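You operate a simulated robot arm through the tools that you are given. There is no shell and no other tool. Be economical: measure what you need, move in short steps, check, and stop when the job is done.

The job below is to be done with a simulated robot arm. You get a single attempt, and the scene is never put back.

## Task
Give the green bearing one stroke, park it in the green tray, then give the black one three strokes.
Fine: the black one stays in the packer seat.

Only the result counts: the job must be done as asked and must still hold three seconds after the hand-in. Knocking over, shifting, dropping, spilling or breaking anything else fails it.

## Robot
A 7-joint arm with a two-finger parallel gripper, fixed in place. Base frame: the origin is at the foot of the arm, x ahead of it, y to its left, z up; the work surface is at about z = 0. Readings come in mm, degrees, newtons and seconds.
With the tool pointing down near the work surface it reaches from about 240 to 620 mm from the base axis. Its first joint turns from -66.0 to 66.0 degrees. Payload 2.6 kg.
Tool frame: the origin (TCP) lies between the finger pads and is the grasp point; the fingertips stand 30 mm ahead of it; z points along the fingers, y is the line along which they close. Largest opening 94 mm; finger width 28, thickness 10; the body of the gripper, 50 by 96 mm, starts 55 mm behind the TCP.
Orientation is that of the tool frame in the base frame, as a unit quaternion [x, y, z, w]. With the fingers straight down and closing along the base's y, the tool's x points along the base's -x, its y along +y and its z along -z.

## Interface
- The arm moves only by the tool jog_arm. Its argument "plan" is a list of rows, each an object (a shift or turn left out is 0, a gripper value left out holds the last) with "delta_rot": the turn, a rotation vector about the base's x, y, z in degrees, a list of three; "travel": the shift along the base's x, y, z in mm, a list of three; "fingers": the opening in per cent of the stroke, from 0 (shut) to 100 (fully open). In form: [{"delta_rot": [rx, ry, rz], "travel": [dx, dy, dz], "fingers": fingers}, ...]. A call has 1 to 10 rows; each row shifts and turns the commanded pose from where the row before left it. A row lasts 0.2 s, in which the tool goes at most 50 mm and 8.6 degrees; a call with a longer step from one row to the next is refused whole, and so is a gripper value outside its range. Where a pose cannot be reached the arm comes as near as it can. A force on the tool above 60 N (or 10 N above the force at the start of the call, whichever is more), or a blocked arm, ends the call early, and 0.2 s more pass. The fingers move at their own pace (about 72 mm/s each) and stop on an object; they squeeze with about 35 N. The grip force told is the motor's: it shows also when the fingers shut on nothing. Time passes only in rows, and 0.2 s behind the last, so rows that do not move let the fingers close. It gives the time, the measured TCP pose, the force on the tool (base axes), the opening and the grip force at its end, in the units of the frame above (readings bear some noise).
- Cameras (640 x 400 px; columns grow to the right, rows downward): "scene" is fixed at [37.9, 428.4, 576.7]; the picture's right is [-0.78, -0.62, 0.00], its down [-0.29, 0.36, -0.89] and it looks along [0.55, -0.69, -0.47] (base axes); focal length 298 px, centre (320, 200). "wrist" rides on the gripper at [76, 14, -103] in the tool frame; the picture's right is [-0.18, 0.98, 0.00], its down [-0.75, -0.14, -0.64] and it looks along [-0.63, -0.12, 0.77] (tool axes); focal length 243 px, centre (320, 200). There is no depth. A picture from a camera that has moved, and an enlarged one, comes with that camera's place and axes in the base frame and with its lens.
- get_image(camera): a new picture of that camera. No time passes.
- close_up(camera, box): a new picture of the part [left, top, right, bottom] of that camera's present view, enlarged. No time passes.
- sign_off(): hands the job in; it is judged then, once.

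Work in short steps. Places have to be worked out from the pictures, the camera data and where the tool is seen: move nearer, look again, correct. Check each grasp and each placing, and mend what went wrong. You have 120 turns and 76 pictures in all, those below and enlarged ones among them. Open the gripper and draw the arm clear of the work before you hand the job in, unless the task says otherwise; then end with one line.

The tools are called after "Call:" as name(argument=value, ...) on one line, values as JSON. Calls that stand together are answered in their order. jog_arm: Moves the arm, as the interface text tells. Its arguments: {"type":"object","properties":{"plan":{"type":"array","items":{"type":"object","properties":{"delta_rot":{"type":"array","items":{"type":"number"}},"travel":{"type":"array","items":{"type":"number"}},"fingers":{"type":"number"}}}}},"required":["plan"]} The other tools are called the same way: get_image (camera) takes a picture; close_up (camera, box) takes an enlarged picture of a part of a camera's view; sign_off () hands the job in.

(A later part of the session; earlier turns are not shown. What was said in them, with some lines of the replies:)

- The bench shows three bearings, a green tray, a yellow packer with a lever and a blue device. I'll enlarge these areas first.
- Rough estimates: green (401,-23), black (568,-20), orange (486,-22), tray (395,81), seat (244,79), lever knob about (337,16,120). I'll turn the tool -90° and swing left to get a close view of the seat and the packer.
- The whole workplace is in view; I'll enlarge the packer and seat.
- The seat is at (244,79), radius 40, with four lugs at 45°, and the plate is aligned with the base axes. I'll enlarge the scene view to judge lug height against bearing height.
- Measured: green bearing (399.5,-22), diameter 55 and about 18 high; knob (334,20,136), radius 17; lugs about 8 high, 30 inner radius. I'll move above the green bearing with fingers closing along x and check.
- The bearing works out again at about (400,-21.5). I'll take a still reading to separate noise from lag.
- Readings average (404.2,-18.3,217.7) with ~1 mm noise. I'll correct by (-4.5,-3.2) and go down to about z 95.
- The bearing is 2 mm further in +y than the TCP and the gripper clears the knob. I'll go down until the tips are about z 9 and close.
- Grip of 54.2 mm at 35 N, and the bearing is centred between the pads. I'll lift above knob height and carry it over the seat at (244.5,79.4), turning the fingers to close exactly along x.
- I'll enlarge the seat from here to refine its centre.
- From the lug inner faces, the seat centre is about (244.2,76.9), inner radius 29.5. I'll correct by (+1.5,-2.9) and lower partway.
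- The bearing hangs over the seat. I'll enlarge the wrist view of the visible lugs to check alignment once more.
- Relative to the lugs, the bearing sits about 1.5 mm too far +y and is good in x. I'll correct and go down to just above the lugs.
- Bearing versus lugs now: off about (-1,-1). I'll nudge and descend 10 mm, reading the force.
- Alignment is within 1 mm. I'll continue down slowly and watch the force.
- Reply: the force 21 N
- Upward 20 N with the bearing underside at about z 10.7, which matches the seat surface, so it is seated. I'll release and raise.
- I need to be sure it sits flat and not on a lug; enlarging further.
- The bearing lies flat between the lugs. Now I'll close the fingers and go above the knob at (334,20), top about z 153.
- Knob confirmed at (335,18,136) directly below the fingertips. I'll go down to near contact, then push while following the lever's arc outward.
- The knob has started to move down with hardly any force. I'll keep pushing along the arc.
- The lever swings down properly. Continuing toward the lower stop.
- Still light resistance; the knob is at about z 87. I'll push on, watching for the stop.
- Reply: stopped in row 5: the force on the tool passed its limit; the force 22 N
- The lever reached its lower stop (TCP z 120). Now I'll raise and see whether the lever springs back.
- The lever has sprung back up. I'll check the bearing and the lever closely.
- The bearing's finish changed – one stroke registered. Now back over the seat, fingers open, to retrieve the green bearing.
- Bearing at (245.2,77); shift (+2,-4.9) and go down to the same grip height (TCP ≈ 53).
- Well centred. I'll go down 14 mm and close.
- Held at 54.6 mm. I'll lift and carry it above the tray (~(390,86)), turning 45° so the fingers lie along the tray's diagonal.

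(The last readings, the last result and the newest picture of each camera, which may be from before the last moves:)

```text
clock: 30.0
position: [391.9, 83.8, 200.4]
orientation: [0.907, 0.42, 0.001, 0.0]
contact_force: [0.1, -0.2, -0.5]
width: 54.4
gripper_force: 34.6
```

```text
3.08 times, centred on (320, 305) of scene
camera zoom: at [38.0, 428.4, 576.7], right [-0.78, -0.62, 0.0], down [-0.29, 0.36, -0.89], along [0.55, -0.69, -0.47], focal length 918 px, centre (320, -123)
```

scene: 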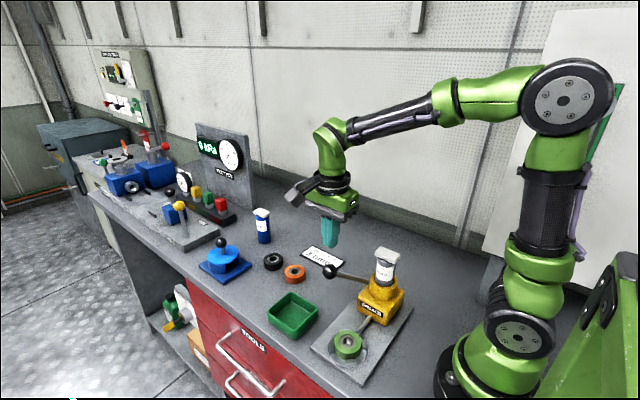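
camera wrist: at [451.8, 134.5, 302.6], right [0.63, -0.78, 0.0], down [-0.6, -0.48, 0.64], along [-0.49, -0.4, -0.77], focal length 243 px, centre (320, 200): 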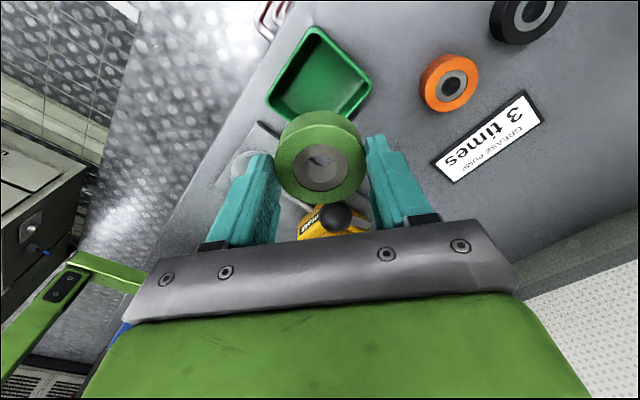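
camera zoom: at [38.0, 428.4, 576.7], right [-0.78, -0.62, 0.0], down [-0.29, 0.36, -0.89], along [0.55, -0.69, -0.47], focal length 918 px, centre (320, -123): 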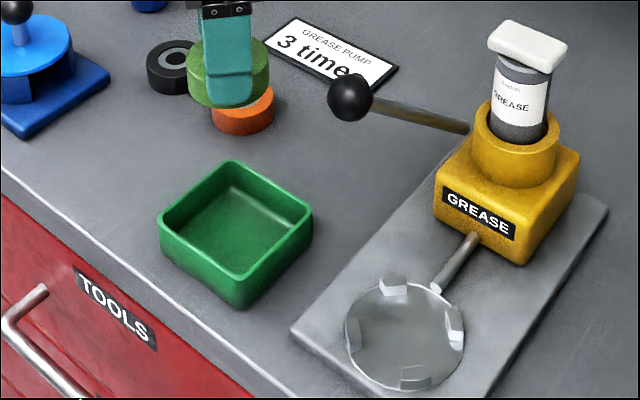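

The tray outer rim spans about x 345–433, y 50–123, centre (389,86). I'll enlarge it to gauge inner room for the fingers.

Call:
close_up(camera="scene", box=[262, 285, 324, 345])

Call:
close_up(camera="wrist", box=[260, 15, 380, 125])

```text
6.67 times, centred on (293, 315) of scene
camera zoom: at [38.0, 428.4, 576.7], right [-0.78, -0.62, 0.0], down [-0.29, 0.36, -0.89], along [0.55, -0.69, -0.47], focal length 1990 px, centre (500, -567)
```

zoom: 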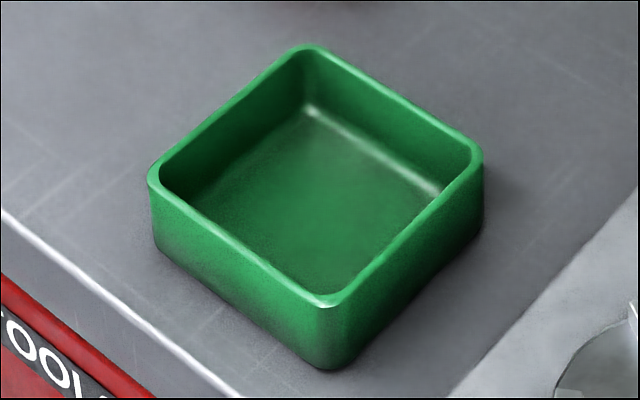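

```text
3.64 times, centred on (320, 70) of wrist
camera zoom: at [451.8, 134.5, 302.6], right [0.63, -0.78, 0.0], down [-0.6, -0.48, 0.64], along [-0.49, -0.4, -0.77], focal length 882 px, centre (320, 673)
```

zoom: 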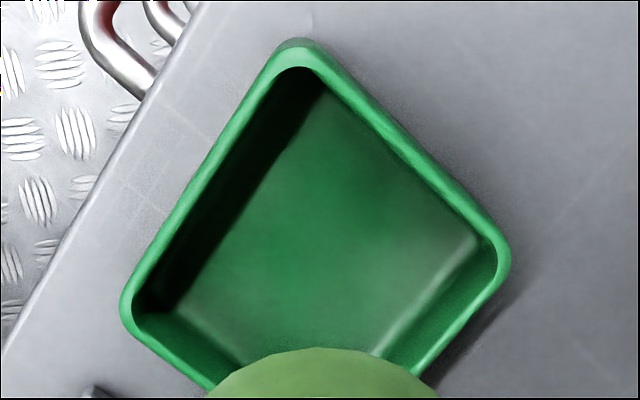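

Tray inner room is about 76 mm square with a 30 mm rim. I'll turn to the exact diagonal, centre at (390,86) and go down until the tips are a bit above the rim.

Call:
jog_arm(plan=[{"travel": [-1.8, 1.2, -30], "delta_rot": [0, 0, -5]}, {"travel": [0, 0, -45]}, {"travel": [0, 0, -45]}, {"travel": [0, 0, 0]}, {"travel": [0, 0, 0]}])

Call:
close_up(camera="wrist", box=[220, 40, 420, 210])

Call:
close_up(camera="scene", box=[240, 250, 350, 350])

```text
clock: 31.2
position: [389.5, 84.4, 78.7]
orientation: [0.925, 0.381, 0.003, 0.0]
contact_force: [1.0, 0.6, -0.6]
width: 54.6
gripper_force: 34.9
```

```text
2.35 times, centred on (320, 125) of wrist
camera zoom: at [452.8, 130.3, 181.8], right [0.56, -0.83, 0.0], down [-0.64, -0.43, 0.64], along [-0.53, -0.36, -0.77], focal length 571 px, centre (320, 376)
```

zoom: 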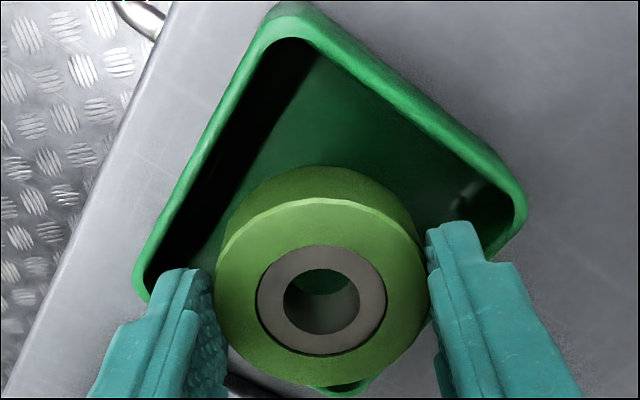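

```text
4.00 times, centred on (295, 300) of scene
camera zoom: at [38.0, 428.4, 576.7], right [-0.78, -0.62, 0.0], down [-0.29, 0.36, -0.89], along [0.55, -0.69, -0.47], focal length 1194 px, centre (420, -200)
```

zoom: 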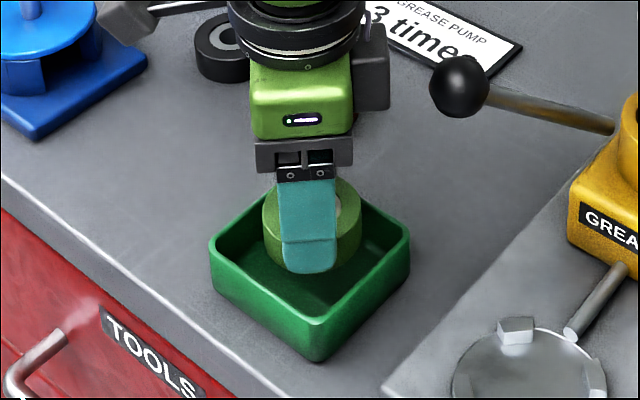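

Centre error is only (+1,+0.8). I'll correct and lower 15 mm so the tips come to just above the rim, then look at clearance.

Call:
jog_arm(plan=[{"travel": [1, 0.8, -8]}, {"travel": [0, 0, -7]}, {"travel": [0, 0, 0]}])

Call:
close_up(camera="wrist", box=[220, 40, 420, 210])

Call:
close_up(camera="scene", box=[255, 270, 335, 350])

```text
clock: 32.0
position: [389.9, 87.4, 63.8]
orientation: [0.924, 0.382, 0.003, 0.002]
contact_force: [-0.1, 0.7, -1.9]
width: 54.4
gripper_force: 35.1
```

```text
2.35 times, centred on (320, 125) of wrist
camera zoom: at [454.4, 132.0, 165.6], right [0.56, -0.83, 0.0], down [-0.64, -0.43, 0.64], along [-0.53, -0.36, -0.77], focal length 571 px, centre (320, 376)
```

zoom: 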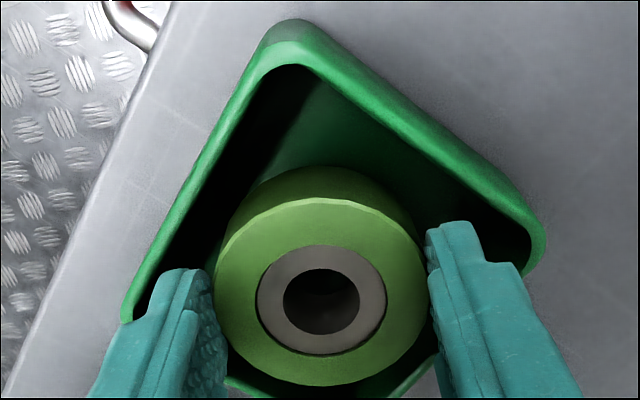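

```text
5.00 times, centred on (295, 310) of scene
camera zoom: at [38.0, 428.4, 576.7], right [-0.78, -0.62, 0.0], down [-0.29, 0.36, -0.89], along [0.55, -0.69, -0.47], focal length 1492 px, centre (445, -350)
```

zoom: 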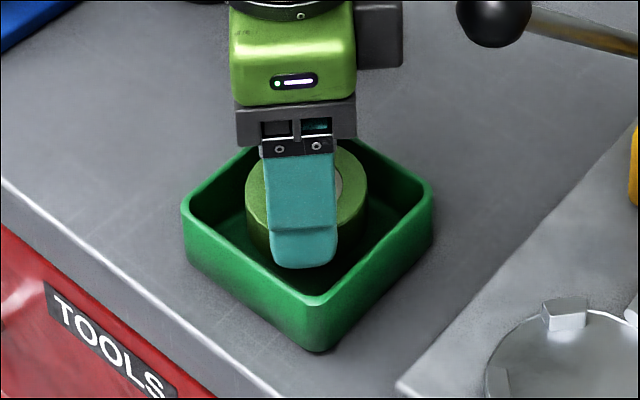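

The fingers sit in the tray's corner diagonal with room. I'll lower another 9 mm gently.

Call:
jog_arm(plan=[{"travel": [0, 0, -4]}, {"travel": [0, 0, -5]}, {"travel": [0, 0, 0]}])

Call:
close_up(camera="scene", box=[255, 270, 335, 350])

```text
clock: 32.8
position: [390.9, 86.7, 55.1]
orientation: [0.924, 0.381, 0.003, 0.001]
contact_force: [0.3, 0.5, -1.3]
width: 54.3
gripper_force: 34.5
```

```text
5.00 times, centred on (295, 310) of scene
camera zoom: at [38.0, 428.4, 576.7], right [-0.78, -0.62, 0.0], down [-0.29, 0.36, -0.89], along [0.55, -0.69, -0.47], focal length 1492 px, centre (445, -350)
```

zoom: 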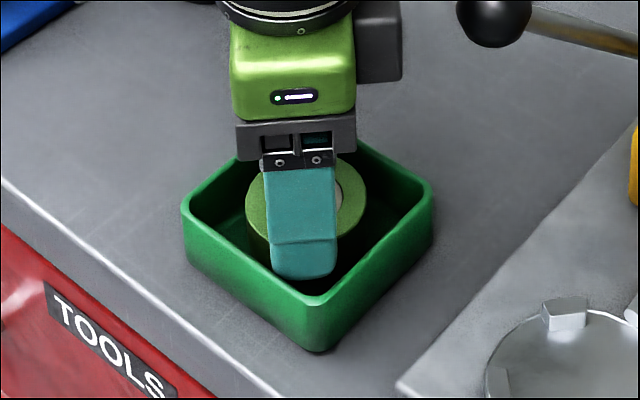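

No contact. Continue down 9 mm to near the tray floor.

Call:
jog_arm(plan=[{"travel": [0, 0, -3]}, {"travel": [0, 0, -3]}, {"travel": [0, 0, -3]}, {"travel": [0, 0, 0]}])

```text
clock: 33.8
position: [390.3, 87.7, 46.7]
orientation: [0.925, 0.381, 0.003, 0.001]
contact_force: [-4.8, -0.3, 15.1]
width: 54.4
gripper_force: 35.6
```

Contact at 15 N with the bearing at floor height (z≈5). I'll open just a little, rise, and check.

Call:
jog_arm(plan=[{"travel": [0, 0, 1]}, {"fingers": 61}, {"fingers": 61}, {"travel": [0, 0, 8]}, {"travel": [0, 0, 20]}, {"travel": [0, 0, 40]}, {"travel": [0, 0, 45]}, {"travel": [0, 0, 45]}])

Call:
get_image(camera="scene")

Call:
close_up(camera="scene", box=[255, 270, 335, 350])

```text
clock: 35.6
position: [388.0, 84.8, 205.6]
orientation: [0.925, 0.381, 0.002, 0.001]
contact_force: [0.4, 1.1, 0.5]
width: 57.1
gripper_force: 0.0
```

```text
23 pictures are left
```

scene: 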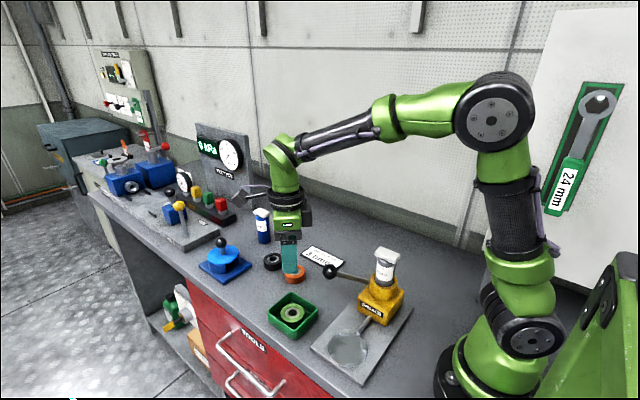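

```text
5.00 times, centred on (295, 310) of scene
camera zoom: at [38.0, 428.4, 576.7], right [-0.78, -0.62, 0.0], down [-0.29, 0.36, -0.89], along [0.55, -0.69, -0.47], focal length 1492 px, centre (445, -350)
```

zoom: 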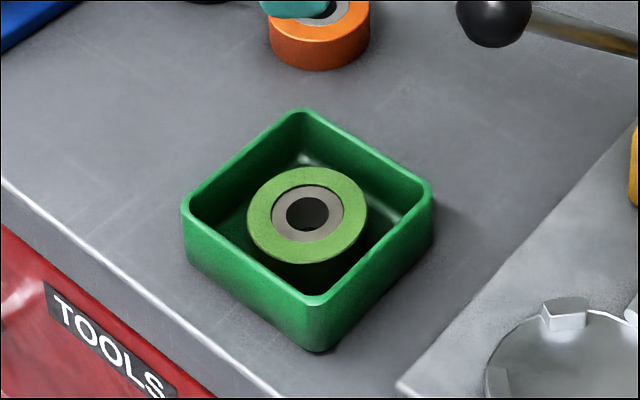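

The green bearing lies flat in the tray and the tray hasn't moved. Next I'll move above the black bearing (~(567,-20)), keeping the diagonal finger angle to stay clear of the orange one.

Call:
jog_arm(plan=[{"travel": [30, -17.5, 0], "fingers": 80}, {"travel": [30, -17.5, 0]}, {"travel": [30, -17.5, 0]}, {"travel": [30, -17.5, 0]}, {"travel": [30, -17.5, 0]}, {"travel": [29, -17.5, 0]}, {"travel": [0, 0, -45]}, {"travel": [0, 0, -45]}, {"travel": [0, 0, 0]}, {"travel": [0, 0, 0]}])

Call:
get_image(camera="wrist")

```text
clock: 37.8
position: [569.1, -19.8, 113.2]
orientation: [0.924, 0.381, 0.002, 0.001]
contact_force: [-0.6, 0.5, -0.2]
width: 75.1
gripper_force: 0.1
```

```text
21 pictures are left
camera wrist: at [632.0, 25.6, 215.2], right [0.56, -0.83, 0.0], down [-0.64, -0.43, 0.64], along [-0.53, -0.36, -0.77], focal length 243 px, centre (320, 200)
```

wrist: 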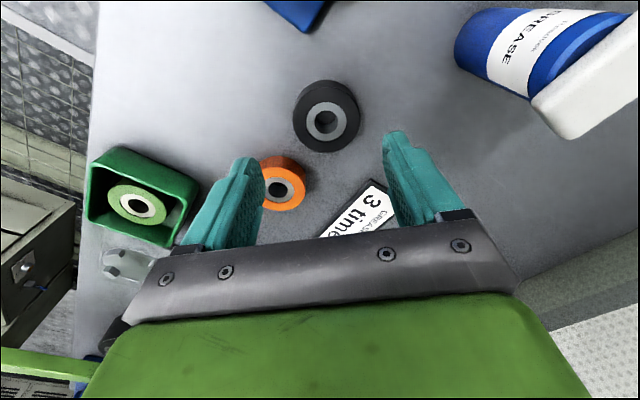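

Black centre at about (568.4,-23): shift y by -4 and lower; then recheck before gripping.

Call:
jog_arm(plan=[{"travel": [0, -4.2, -25]}, {"travel": [0, 0, -20]}, {"travel": [0, 0, 0]}, {"travel": [0, 0, 0]}])

Call:
close_up(camera="wrist", box=[220, 40, 420, 210])

```text
clock: 38.8
position: [569.0, -23.2, 69.4]
orientation: [0.924, 0.381, 0.002, 0.001]
contact_force: [0.4, 0.1, 0.2]
width: 75.3
gripper_force: 0.1
```

```text
2.35 times, centred on (320, 125) of wrist
camera zoom: at [632.7, 22.4, 172.0], right [0.56, -0.83, 0.0], down [-0.64, -0.43, 0.64], along [-0.53, -0.36, -0.77], focal length 571 px, centre (320, 376)
```

zoom: 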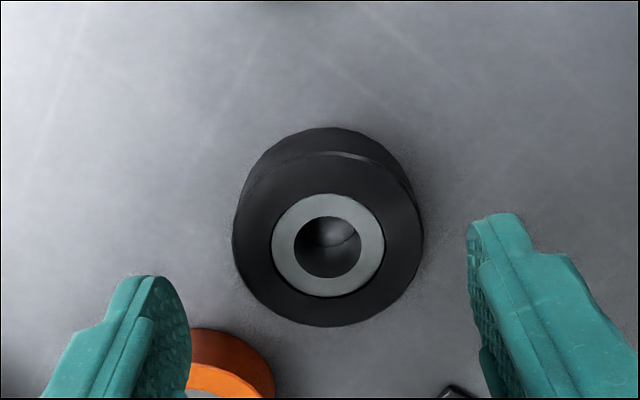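

Centred except about 2 mm along the closing axis; I'll correct, descend to TCP 41 and grip.

Call:
jog_arm(plan=[{"travel": [1.2, -1.7, -15]}, {"travel": [0, 0, -13]}, {"travel": [0, 0, 0]}, {"fingers": 45}, {"fingers": 45}, {"fingers": 45}])

Call:
close_up(camera="wrist", box=[220, 40, 420, 210])

```text
clock: 40.2
position: [570.5, -24.9, 42.4]
orientation: [0.924, 0.381, 0.002, 0.0]
contact_force: [0.3, 0.0, 0.4]
width: 54.7
gripper_force: 35.2
```

```text
2.35 times, centred on (320, 125) of wrist
camera zoom: at [633.6, 19.9, 144.7], right [0.56, -0.83, 0.0], down [-0.64, -0.43, 0.64], along [-0.53, -0.36, -0.77], focal length 571 px, centre (320, 376)
```

zoom: 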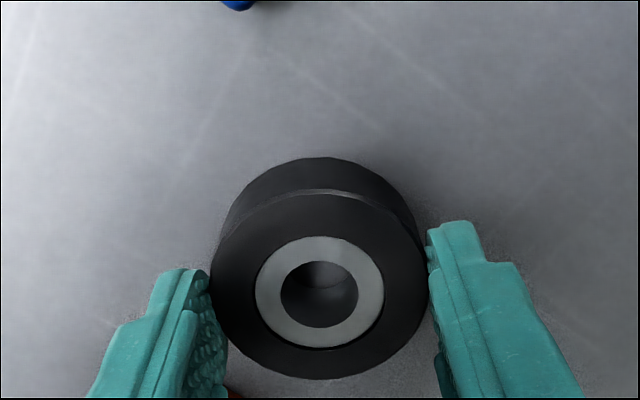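

Gripped at 54.7 mm. Lifting straight up, then carrying to the seat while turning back +45°.

Call:
jog_arm(plan=[{"travel": [0, 0, 20]}, {"travel": [0, 0, 45]}, {"travel": [0, 0, 45]}, {"travel": [0, 0, 45]}, {"travel": [0, 0, 20]}, {"travel": [-35, 11, 0], "delta_rot": [0, 0, 7.5]}, {"travel": [-35, 11, 0], "delta_rot": [0, 0, 7.5]}, {"travel": [-35, 11, 0], "delta_rot": [0, 0, 7.5]}, {"travel": [-35, 11, 0], "delta_rot": [0, 0, 7.5]}, {"travel": [-35, 11, 0], "delta_rot": [0, 0, 7.5]}])

Call:
jog_arm(plan=[{"travel": [-37, 12, 0], "delta_rot": [0, 0, 7.5]}, {"travel": [-38, 12, 0]}, {"travel": [-38, 12, 0]}, {"travel": [-37, 10, 0]}, {"travel": [0, 0, 0]}, {"travel": [0, 0, 0]}])

```text
clock: 42.4
position: [397.2, 33.5, 218.6]
orientation: [0.752, 0.659, 0.003, 0.001]
contact_force: [-0.3, 0.0, -1.2]
width: 54.6
gripper_force: 35.2
```

```text
clock: 43.8
position: [247.8, 77.5, 216.8]
orientation: [0.708, 0.706, 0.002, 0.0]
contact_force: [-0.4, -0.1, -0.9]
width: 54.7
gripper_force: 35.0
```

Over the seat. I'll correct slightly toward the earlier grip pose (245.3,76), lower to about z 68, and compare with the lugs.

Call:
jog_arm(plan=[{"travel": [-2.2, -1.3, -40]}, {"travel": [0, 0, -45]}, {"travel": [0, 0, -45]}, {"travel": [0, 0, -16]}, {"travel": [0, 0, 0]}, {"travel": [0, 0, 0]}])

Call:
close_up(camera="wrist", box=[225, 40, 405, 210])

```text
clock: 45.2
position: [241.7, 75.5, 73.4]
orientation: [0.708, 0.706, 0.002, 0.0]
contact_force: [0.2, 0.1, -1.4]
width: 54.8
gripper_force: 35.1
```

```text
2.35 times, centred on (315, 125) of wrist
camera zoom: at [255.7, 153.6, 175.4], right [0.98, -0.19, 0.0], down [-0.15, -0.76, 0.64], along [-0.12, -0.63, -0.77], focal length 571 px, centre (332, 376)
```

zoom: 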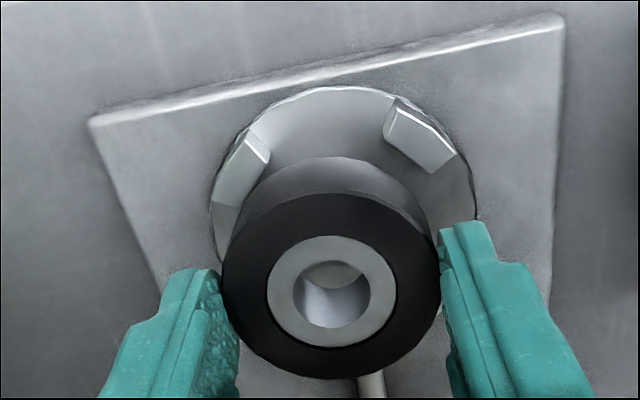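

Black is about (-3,+2) off the seat centre. Correcting and lowering 6 mm, then checking again.

Call:
jog_arm(plan=[{"travel": [2.8, -1.8, 0]}, {"travel": [0, 0, -6]}, {"travel": [0, 0, 0]}, {"travel": [0, 0, 0]}])

Call:
close_up(camera="wrist", box=[225, 40, 405, 210])

```text
clock: 46.2
position: [246.8, 72.3, 67.1]
orientation: [0.708, 0.706, 0.003, -0.001]
contact_force: [0.2, -0.4, -1.5]
width: 54.5
gripper_force: 34.4
```

```text
2.35 times, centred on (315, 125) of wrist
camera zoom: at [260.3, 151.2, 169.0], right [0.98, -0.19, 0.0], down [-0.15, -0.76, 0.64], along [-0.12, -0.63, -0.77], focal length 571 px, centre (332, 376)
```

zoom: 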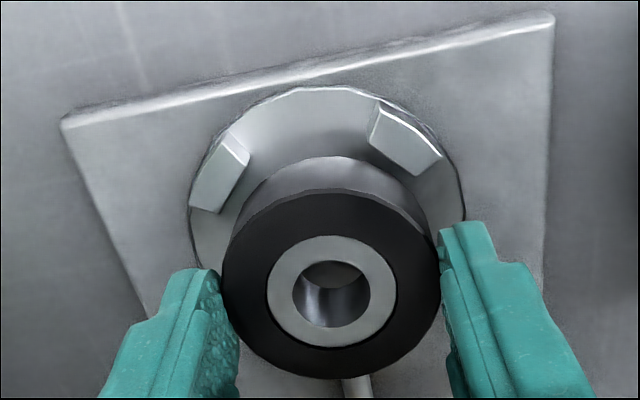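

Now within 1 mm. Nudge x by -0.6 and descend toward the seat.

Call:
jog_arm(plan=[{"travel": [-0.6, 0, -4]}, {"travel": [0, 0, -4]}, {"travel": [0, 0, -3]}, {"travel": [0, 0, 0]}])

Call:
close_up(camera="wrist", box=[225, 40, 405, 210])

```text
clock: 47.2
position: [245.6, 74.0, 55.6]
orientation: [0.708, 0.706, 0.001, -0.001]
contact_force: [-0.1, -0.3, -1.3]
width: 54.9
gripper_force: 35.2
```

```text
2.35 times, centred on (315, 125) of wrist
camera zoom: at [259.3, 151.9, 156.7], right [0.98, -0.19, 0.0], down [-0.15, -0.76, 0.64], along [-0.12, -0.63, -0.77], focal length 571 px, centre (332, 376)
```

zoom: 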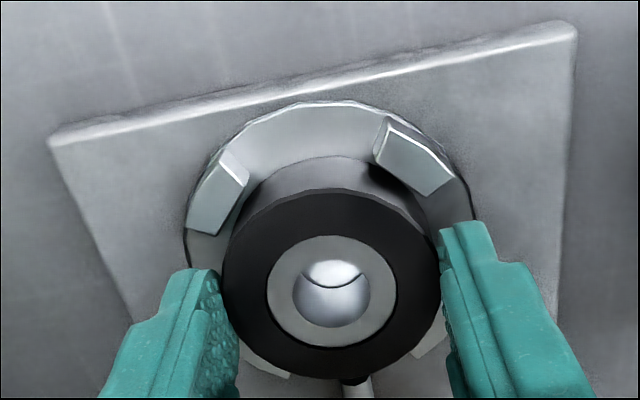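

The picture matches the seated reference, no force yet. Final few millimetres.

Call:
jog_arm(plan=[{"travel": [0, 0, -2]}, {"travel": [0, 0, -1.5]}, {"travel": [0, 0, 0]}])

```text
clock: 48.0
position: [245.2, 72.6, 53.1]
orientation: [0.708, 0.706, 0.003, 0.0]
contact_force: [-7.3, 5.4, 23.6]
width: 54.5
gripper_force: 35.3
```

Same contact height as before (bottom ≈ z 10.7). Releasing and rising.

Call:
jog_arm(plan=[{"travel": [0, 0, 1.5]}, {"fingers": 75}, {"fingers": 75}, {"fingers": 75}, {"travel": [0, 0, 20]}, {"travel": [0, 0, 45]}, {"travel": [0, 0, 45]}, {"travel": [0, 0, 45]}, {"travel": [0, 0, 10], "fingers": 0}])

Call:
close_up(camera="scene", box=[310, 250, 420, 380])

Call:
close_up(camera="wrist", box=[270, 20, 390, 120])

```text
clock: 50.0
position: [249.0, 74.2, 215.6]
orientation: [0.709, 0.706, 0.003, 0.0]
contact_force: [0.3, 0.1, 0.5]
width: 15.1
gripper_force: 0.3
```

```text
3.08 times, centred on (365, 315) of scene
camera zoom: at [37.9, 428.4, 576.7], right [-0.78, -0.62, 0.0], down [-0.29, 0.36, -0.89], along [0.55, -0.69, -0.47], focal length 918 px, centre (182, -154)
```

zoom: 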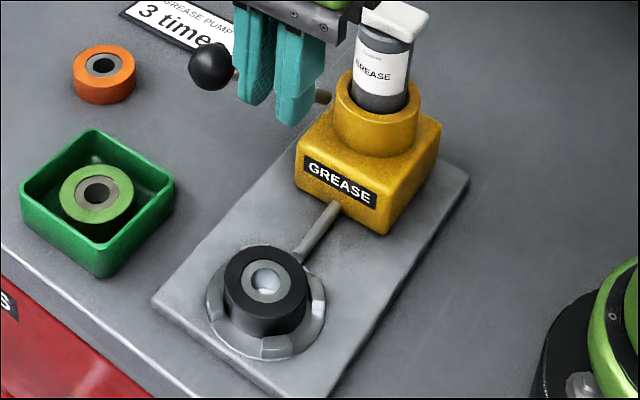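

```text
4.00 times, centred on (330, 70) of wrist
camera zoom: at [261.2, 151.7, 318.5], right [0.98, -0.19, 0.0], down [-0.14, -0.76, 0.64], along [-0.12, -0.63, -0.77], focal length 970 px, centre (280, 720)
```

zoom: 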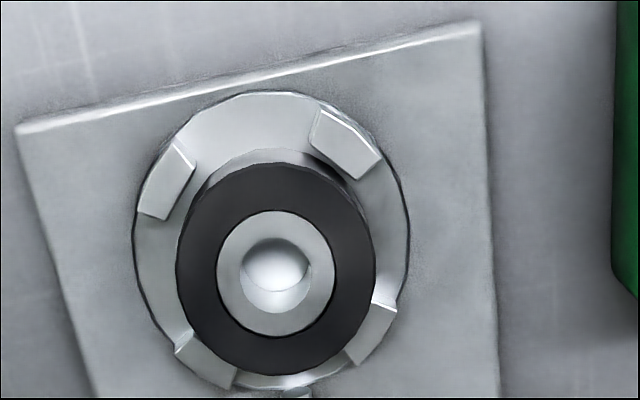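

Black is seated just like the green one was. Now moving above the knob with the fingers shut.

Call:
jog_arm(plan=[{"travel": [29, -18.7, 2], "fingers": 0}, {"travel": [29, -18.7, 0]}, {"travel": [28.5, -18.7, 0]}, {"travel": [0, 0, 0]}, {"travel": [0, 0, 0]}])

Call:
get_image(camera="wrist")

```text
clock: 51.2
position: [334.5, 14.9, 218.4]
orientation: [0.709, 0.706, 0.002, 0.001]
contact_force: [-0.3, -0.5, 0.0]
width: 0.1
gripper_force: 33.0
```

```text
13 pictures are left
camera wrist: at [347.2, 94.0, 320.9], right [0.98, -0.19, 0.0], down [-0.15, -0.76, 0.64], along [-0.12, -0.63, -0.77], focal length 243 px, centre (320, 200)
```

wrist: 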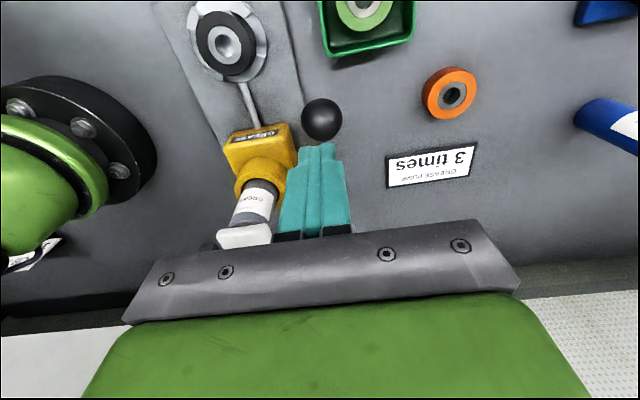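

The TCP is about 3 mm short in y compared with the first time; I'll add that and make the first black stroke.

Call:
jog_arm(plan=[{"travel": [1, 3, -30]}, {"travel": [0.5, 1.5, -8]}, {"travel": [1.8, 5, -10]}, {"travel": [1.8, 4.6, -10]}, {"travel": [1.2, 3.6, -10]}, {"travel": [1, 2.5, -10]}, {"travel": [0.5, 1.5, -10]}, {"travel": [0, 0.3, -6]}, {"travel": [0, 0, -4]}, {"travel": [0, 0, -3]}])

Call:
close_up(camera="scene", box=[290, 190, 420, 310])

```text
clock: 53.4
position: [339.8, 41.4, 120.0]
orientation: [0.708, 0.706, 0.004, 0.0]
contact_force: [-8.4, 1.7, 27.6]
width: 0.0
gripper_force: 33.5
```

```text
3.33 times, centred on (355, 250) of scene
camera zoom: at [37.8, 428.4, 576.7], right [-0.78, -0.62, 0.0], down [-0.29, 0.36, -0.89], along [0.55, -0.69, -0.47], focal length 995 px, centre (203, 33)
```

zoom: 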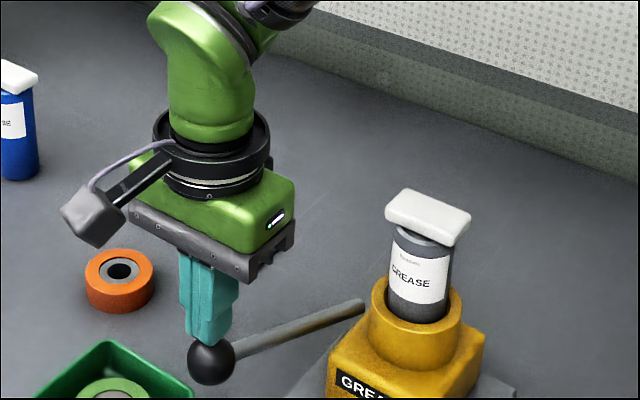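

Bottom stop reached (28 N, same lever angle). Returning to the top with a pause so the lever springs fully back.

Call:
jog_arm(plan=[{"travel": [0, 0, 21]}, {"travel": [0, -4, 30]}, {"travel": [-4, -9, 30]}, {"travel": [-3.8, -9, 20]}, {"travel": [0, 0, 0]}, {"travel": [0, 0, 0]}])

Call:
close_up(camera="scene", box=[310, 250, 420, 380])

```text
clock: 54.8
position: [330.7, 16.4, 218.4]
orientation: [0.708, 0.706, 0.002, 0.001]
contact_force: [-0.3, -0.3, 0.5]
width: 0.1
gripper_force: 33.1
```

```text
3.08 times, centred on (365, 315) of scene
camera zoom: at [37.9, 428.4, 576.7], right [-0.78, -0.62, 0.0], down [-0.29, 0.36, -0.89], along [0.55, -0.69, -0.47], focal length 918 px, centre (182, -154)
```

zoom: 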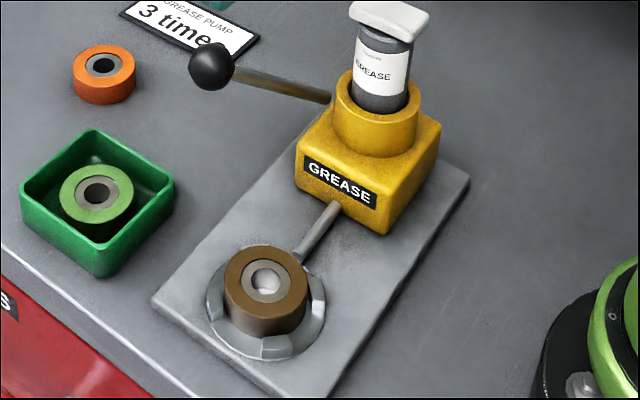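

The black bearing's tint changed, so stroke one counts, and the lever is back up. Second stroke (with +3 in x to recentre).

Call:
jog_arm(plan=[{"travel": [3, 1, -30]}, {"travel": [0.5, 1.5, -8]}, {"travel": [1.8, 5, -10]}, {"travel": [1.8, 4.6, -10]}, {"travel": [1.2, 3.6, -10]}, {"travel": [1, 2.5, -10]}, {"travel": [0.5, 1.5, -10]}, {"travel": [0, 0.3, -6]}, {"travel": [0, 0, -4]}, {"travel": [0, 0, -3]}])

Call:
close_up(camera="scene", box=[290, 190, 420, 310])

```text
clock: 57.0
position: [342.0, 39.0, 118.3]
orientation: [0.709, 0.705, 0.003, -0.001]
contact_force: [-19.1, 0.7, 45.9]
width: 0.1
gripper_force: 32.9
```

```text
3.33 times, centred on (355, 250) of scene
camera zoom: at [37.7, 428.4, 576.7], right [-0.78, -0.62, 0.0], down [-0.29, 0.36, -0.89], along [0.55, -0.69, -0.47], focal length 995 px, centre (203, 33)
```

zoom: 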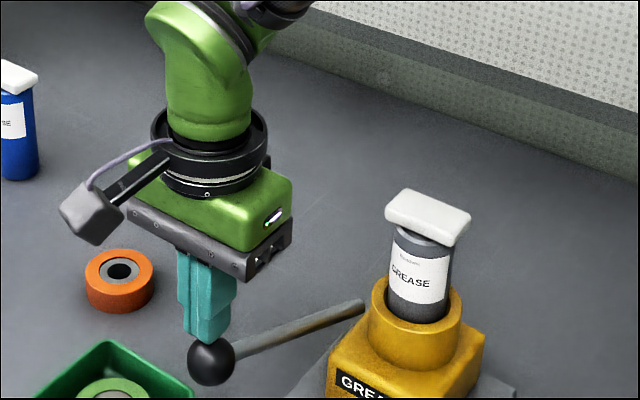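

Second stroke bottomed out (46 N). Returning to the top.

Call:
jog_arm(plan=[{"travel": [0, 0, 21]}, {"travel": [0, -4, 30]}, {"travel": [-4, -9, 30]}, {"travel": [-4.3, -7.5, 20]}, {"travel": [0, 0, 0]}, {"travel": [0, 0, 0]}])

Call:
close_up(camera="scene", box=[310, 250, 420, 380])

```text
clock: 58.4
position: [332.6, 20.2, 219.8]
orientation: [0.708, 0.706, 0.002, 0.0]
contact_force: [0.1, 0.5, 0.2]
width: 0.0
gripper_force: 33.2
```

```text
3.08 times, centred on (365, 315) of scene
camera zoom: at [37.9, 428.4, 576.7], right [-0.78, -0.62, 0.0], down [-0.29, 0.36, -0.89], along [0.55, -0.69, -0.47], focal length 918 px, centre (182, -154)
```

zoom: 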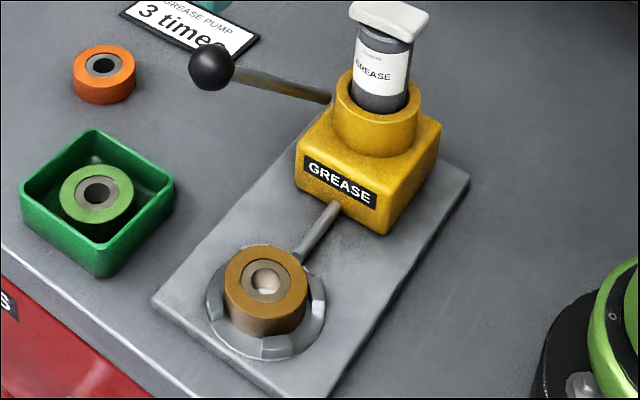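

The tint deepened again: two strokes counted, lever up. Third and last stroke.

Call:
jog_arm(plan=[{"travel": [2, -1, -31]}, {"travel": [0.5, 1.5, -8]}, {"travel": [1.8, 5, -10]}, {"travel": [1.8, 4.6, -10]}, {"travel": [1.2, 3.6, -10]}, {"travel": [1, 2.5, -10]}, {"travel": [0.5, 1.5, -10]}, {"travel": [0, 0.3, -6]}, {"travel": [0, 0, -4]}, {"travel": [0, 0, -2.5]}])

Call:
close_up(camera="scene", box=[290, 190, 420, 310])

```text
clock: 60.6
position: [341.3, 35.8, 120.5]
orientation: [0.708, 0.706, 0.003, 0.001]
contact_force: [-4.4, 1.5, 14.8]
width: 0.0
gripper_force: 33.7
```

```text
3.33 times, centred on (355, 250) of scene
camera zoom: at [37.9, 428.4, 576.7], right [-0.78, -0.62, 0.0], down [-0.29, 0.36, -0.89], along [0.55, -0.69, -0.47], focal length 995 px, centre (203, 33)
```

zoom: 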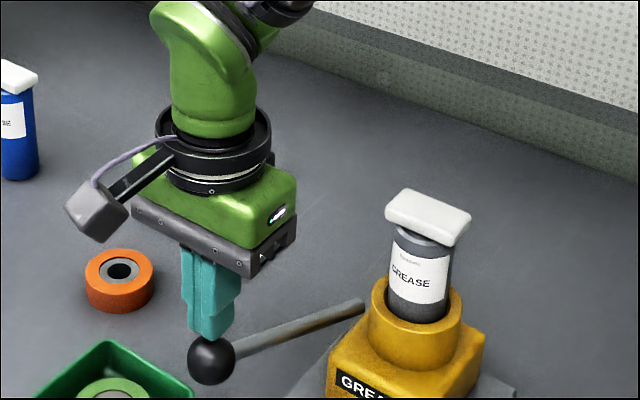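

Third stroke is at the stop (15 N). A 1.5 mm extra press for certainty, then rise and withdraw.

Call:
jog_arm(plan=[{"travel": [0, 0, -1.5]}, {"travel": [0, 0, 22]}, {"travel": [0, -4, 30]}, {"travel": [-4, -9, 30]}, {"travel": [-3, -7, 30]}, {"travel": [0, 0, 40], "fingers": 60}, {"travel": [10, 0, 40]}, {"travel": [10, 0, 30]}, {"travel": [0, 0, 0]}])

Call:
close_up(camera="scene", box=[310, 250, 420, 380])

Call:
get_image(camera="scene")

```text
clock: 62.6
position: [356.2, 14.8, 336.8]
orientation: [0.708, 0.706, 0.001, -0.002]
contact_force: [0.6, 0.6, 0.1]
width: 56.2
gripper_force: 0.0
```

```text
3.08 times, centred on (365, 315) of scene
camera zoom: at [38.0, 428.4, 576.7], right [-0.78, -0.62, 0.0], down [-0.29, 0.36, -0.89], along [0.55, -0.69, -0.47], focal length 918 px, centre (182, -154)
```

zoom: 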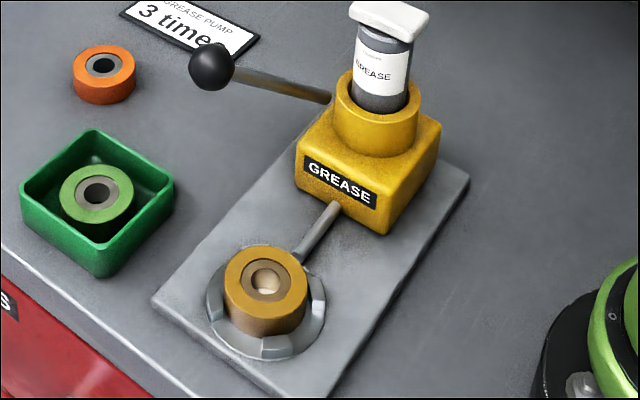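

```text
6 pictures are left
```

scene: 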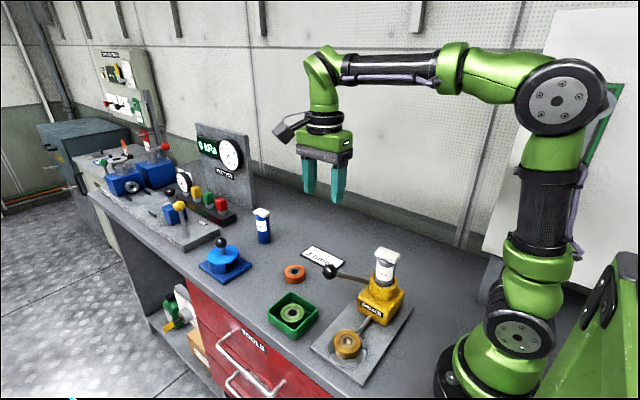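

Three strokes show on the black bearing, which is still in the seat. The green one is in the tray, nothing else has moved, and the arm is clear with the gripper open, so I'm handing in.

Call:
sign_off()

```text
The job is handed in.
```

The green bearing got one stroke and is parked in the green tray; the black bearing got three strokes and stays in the packer seat.
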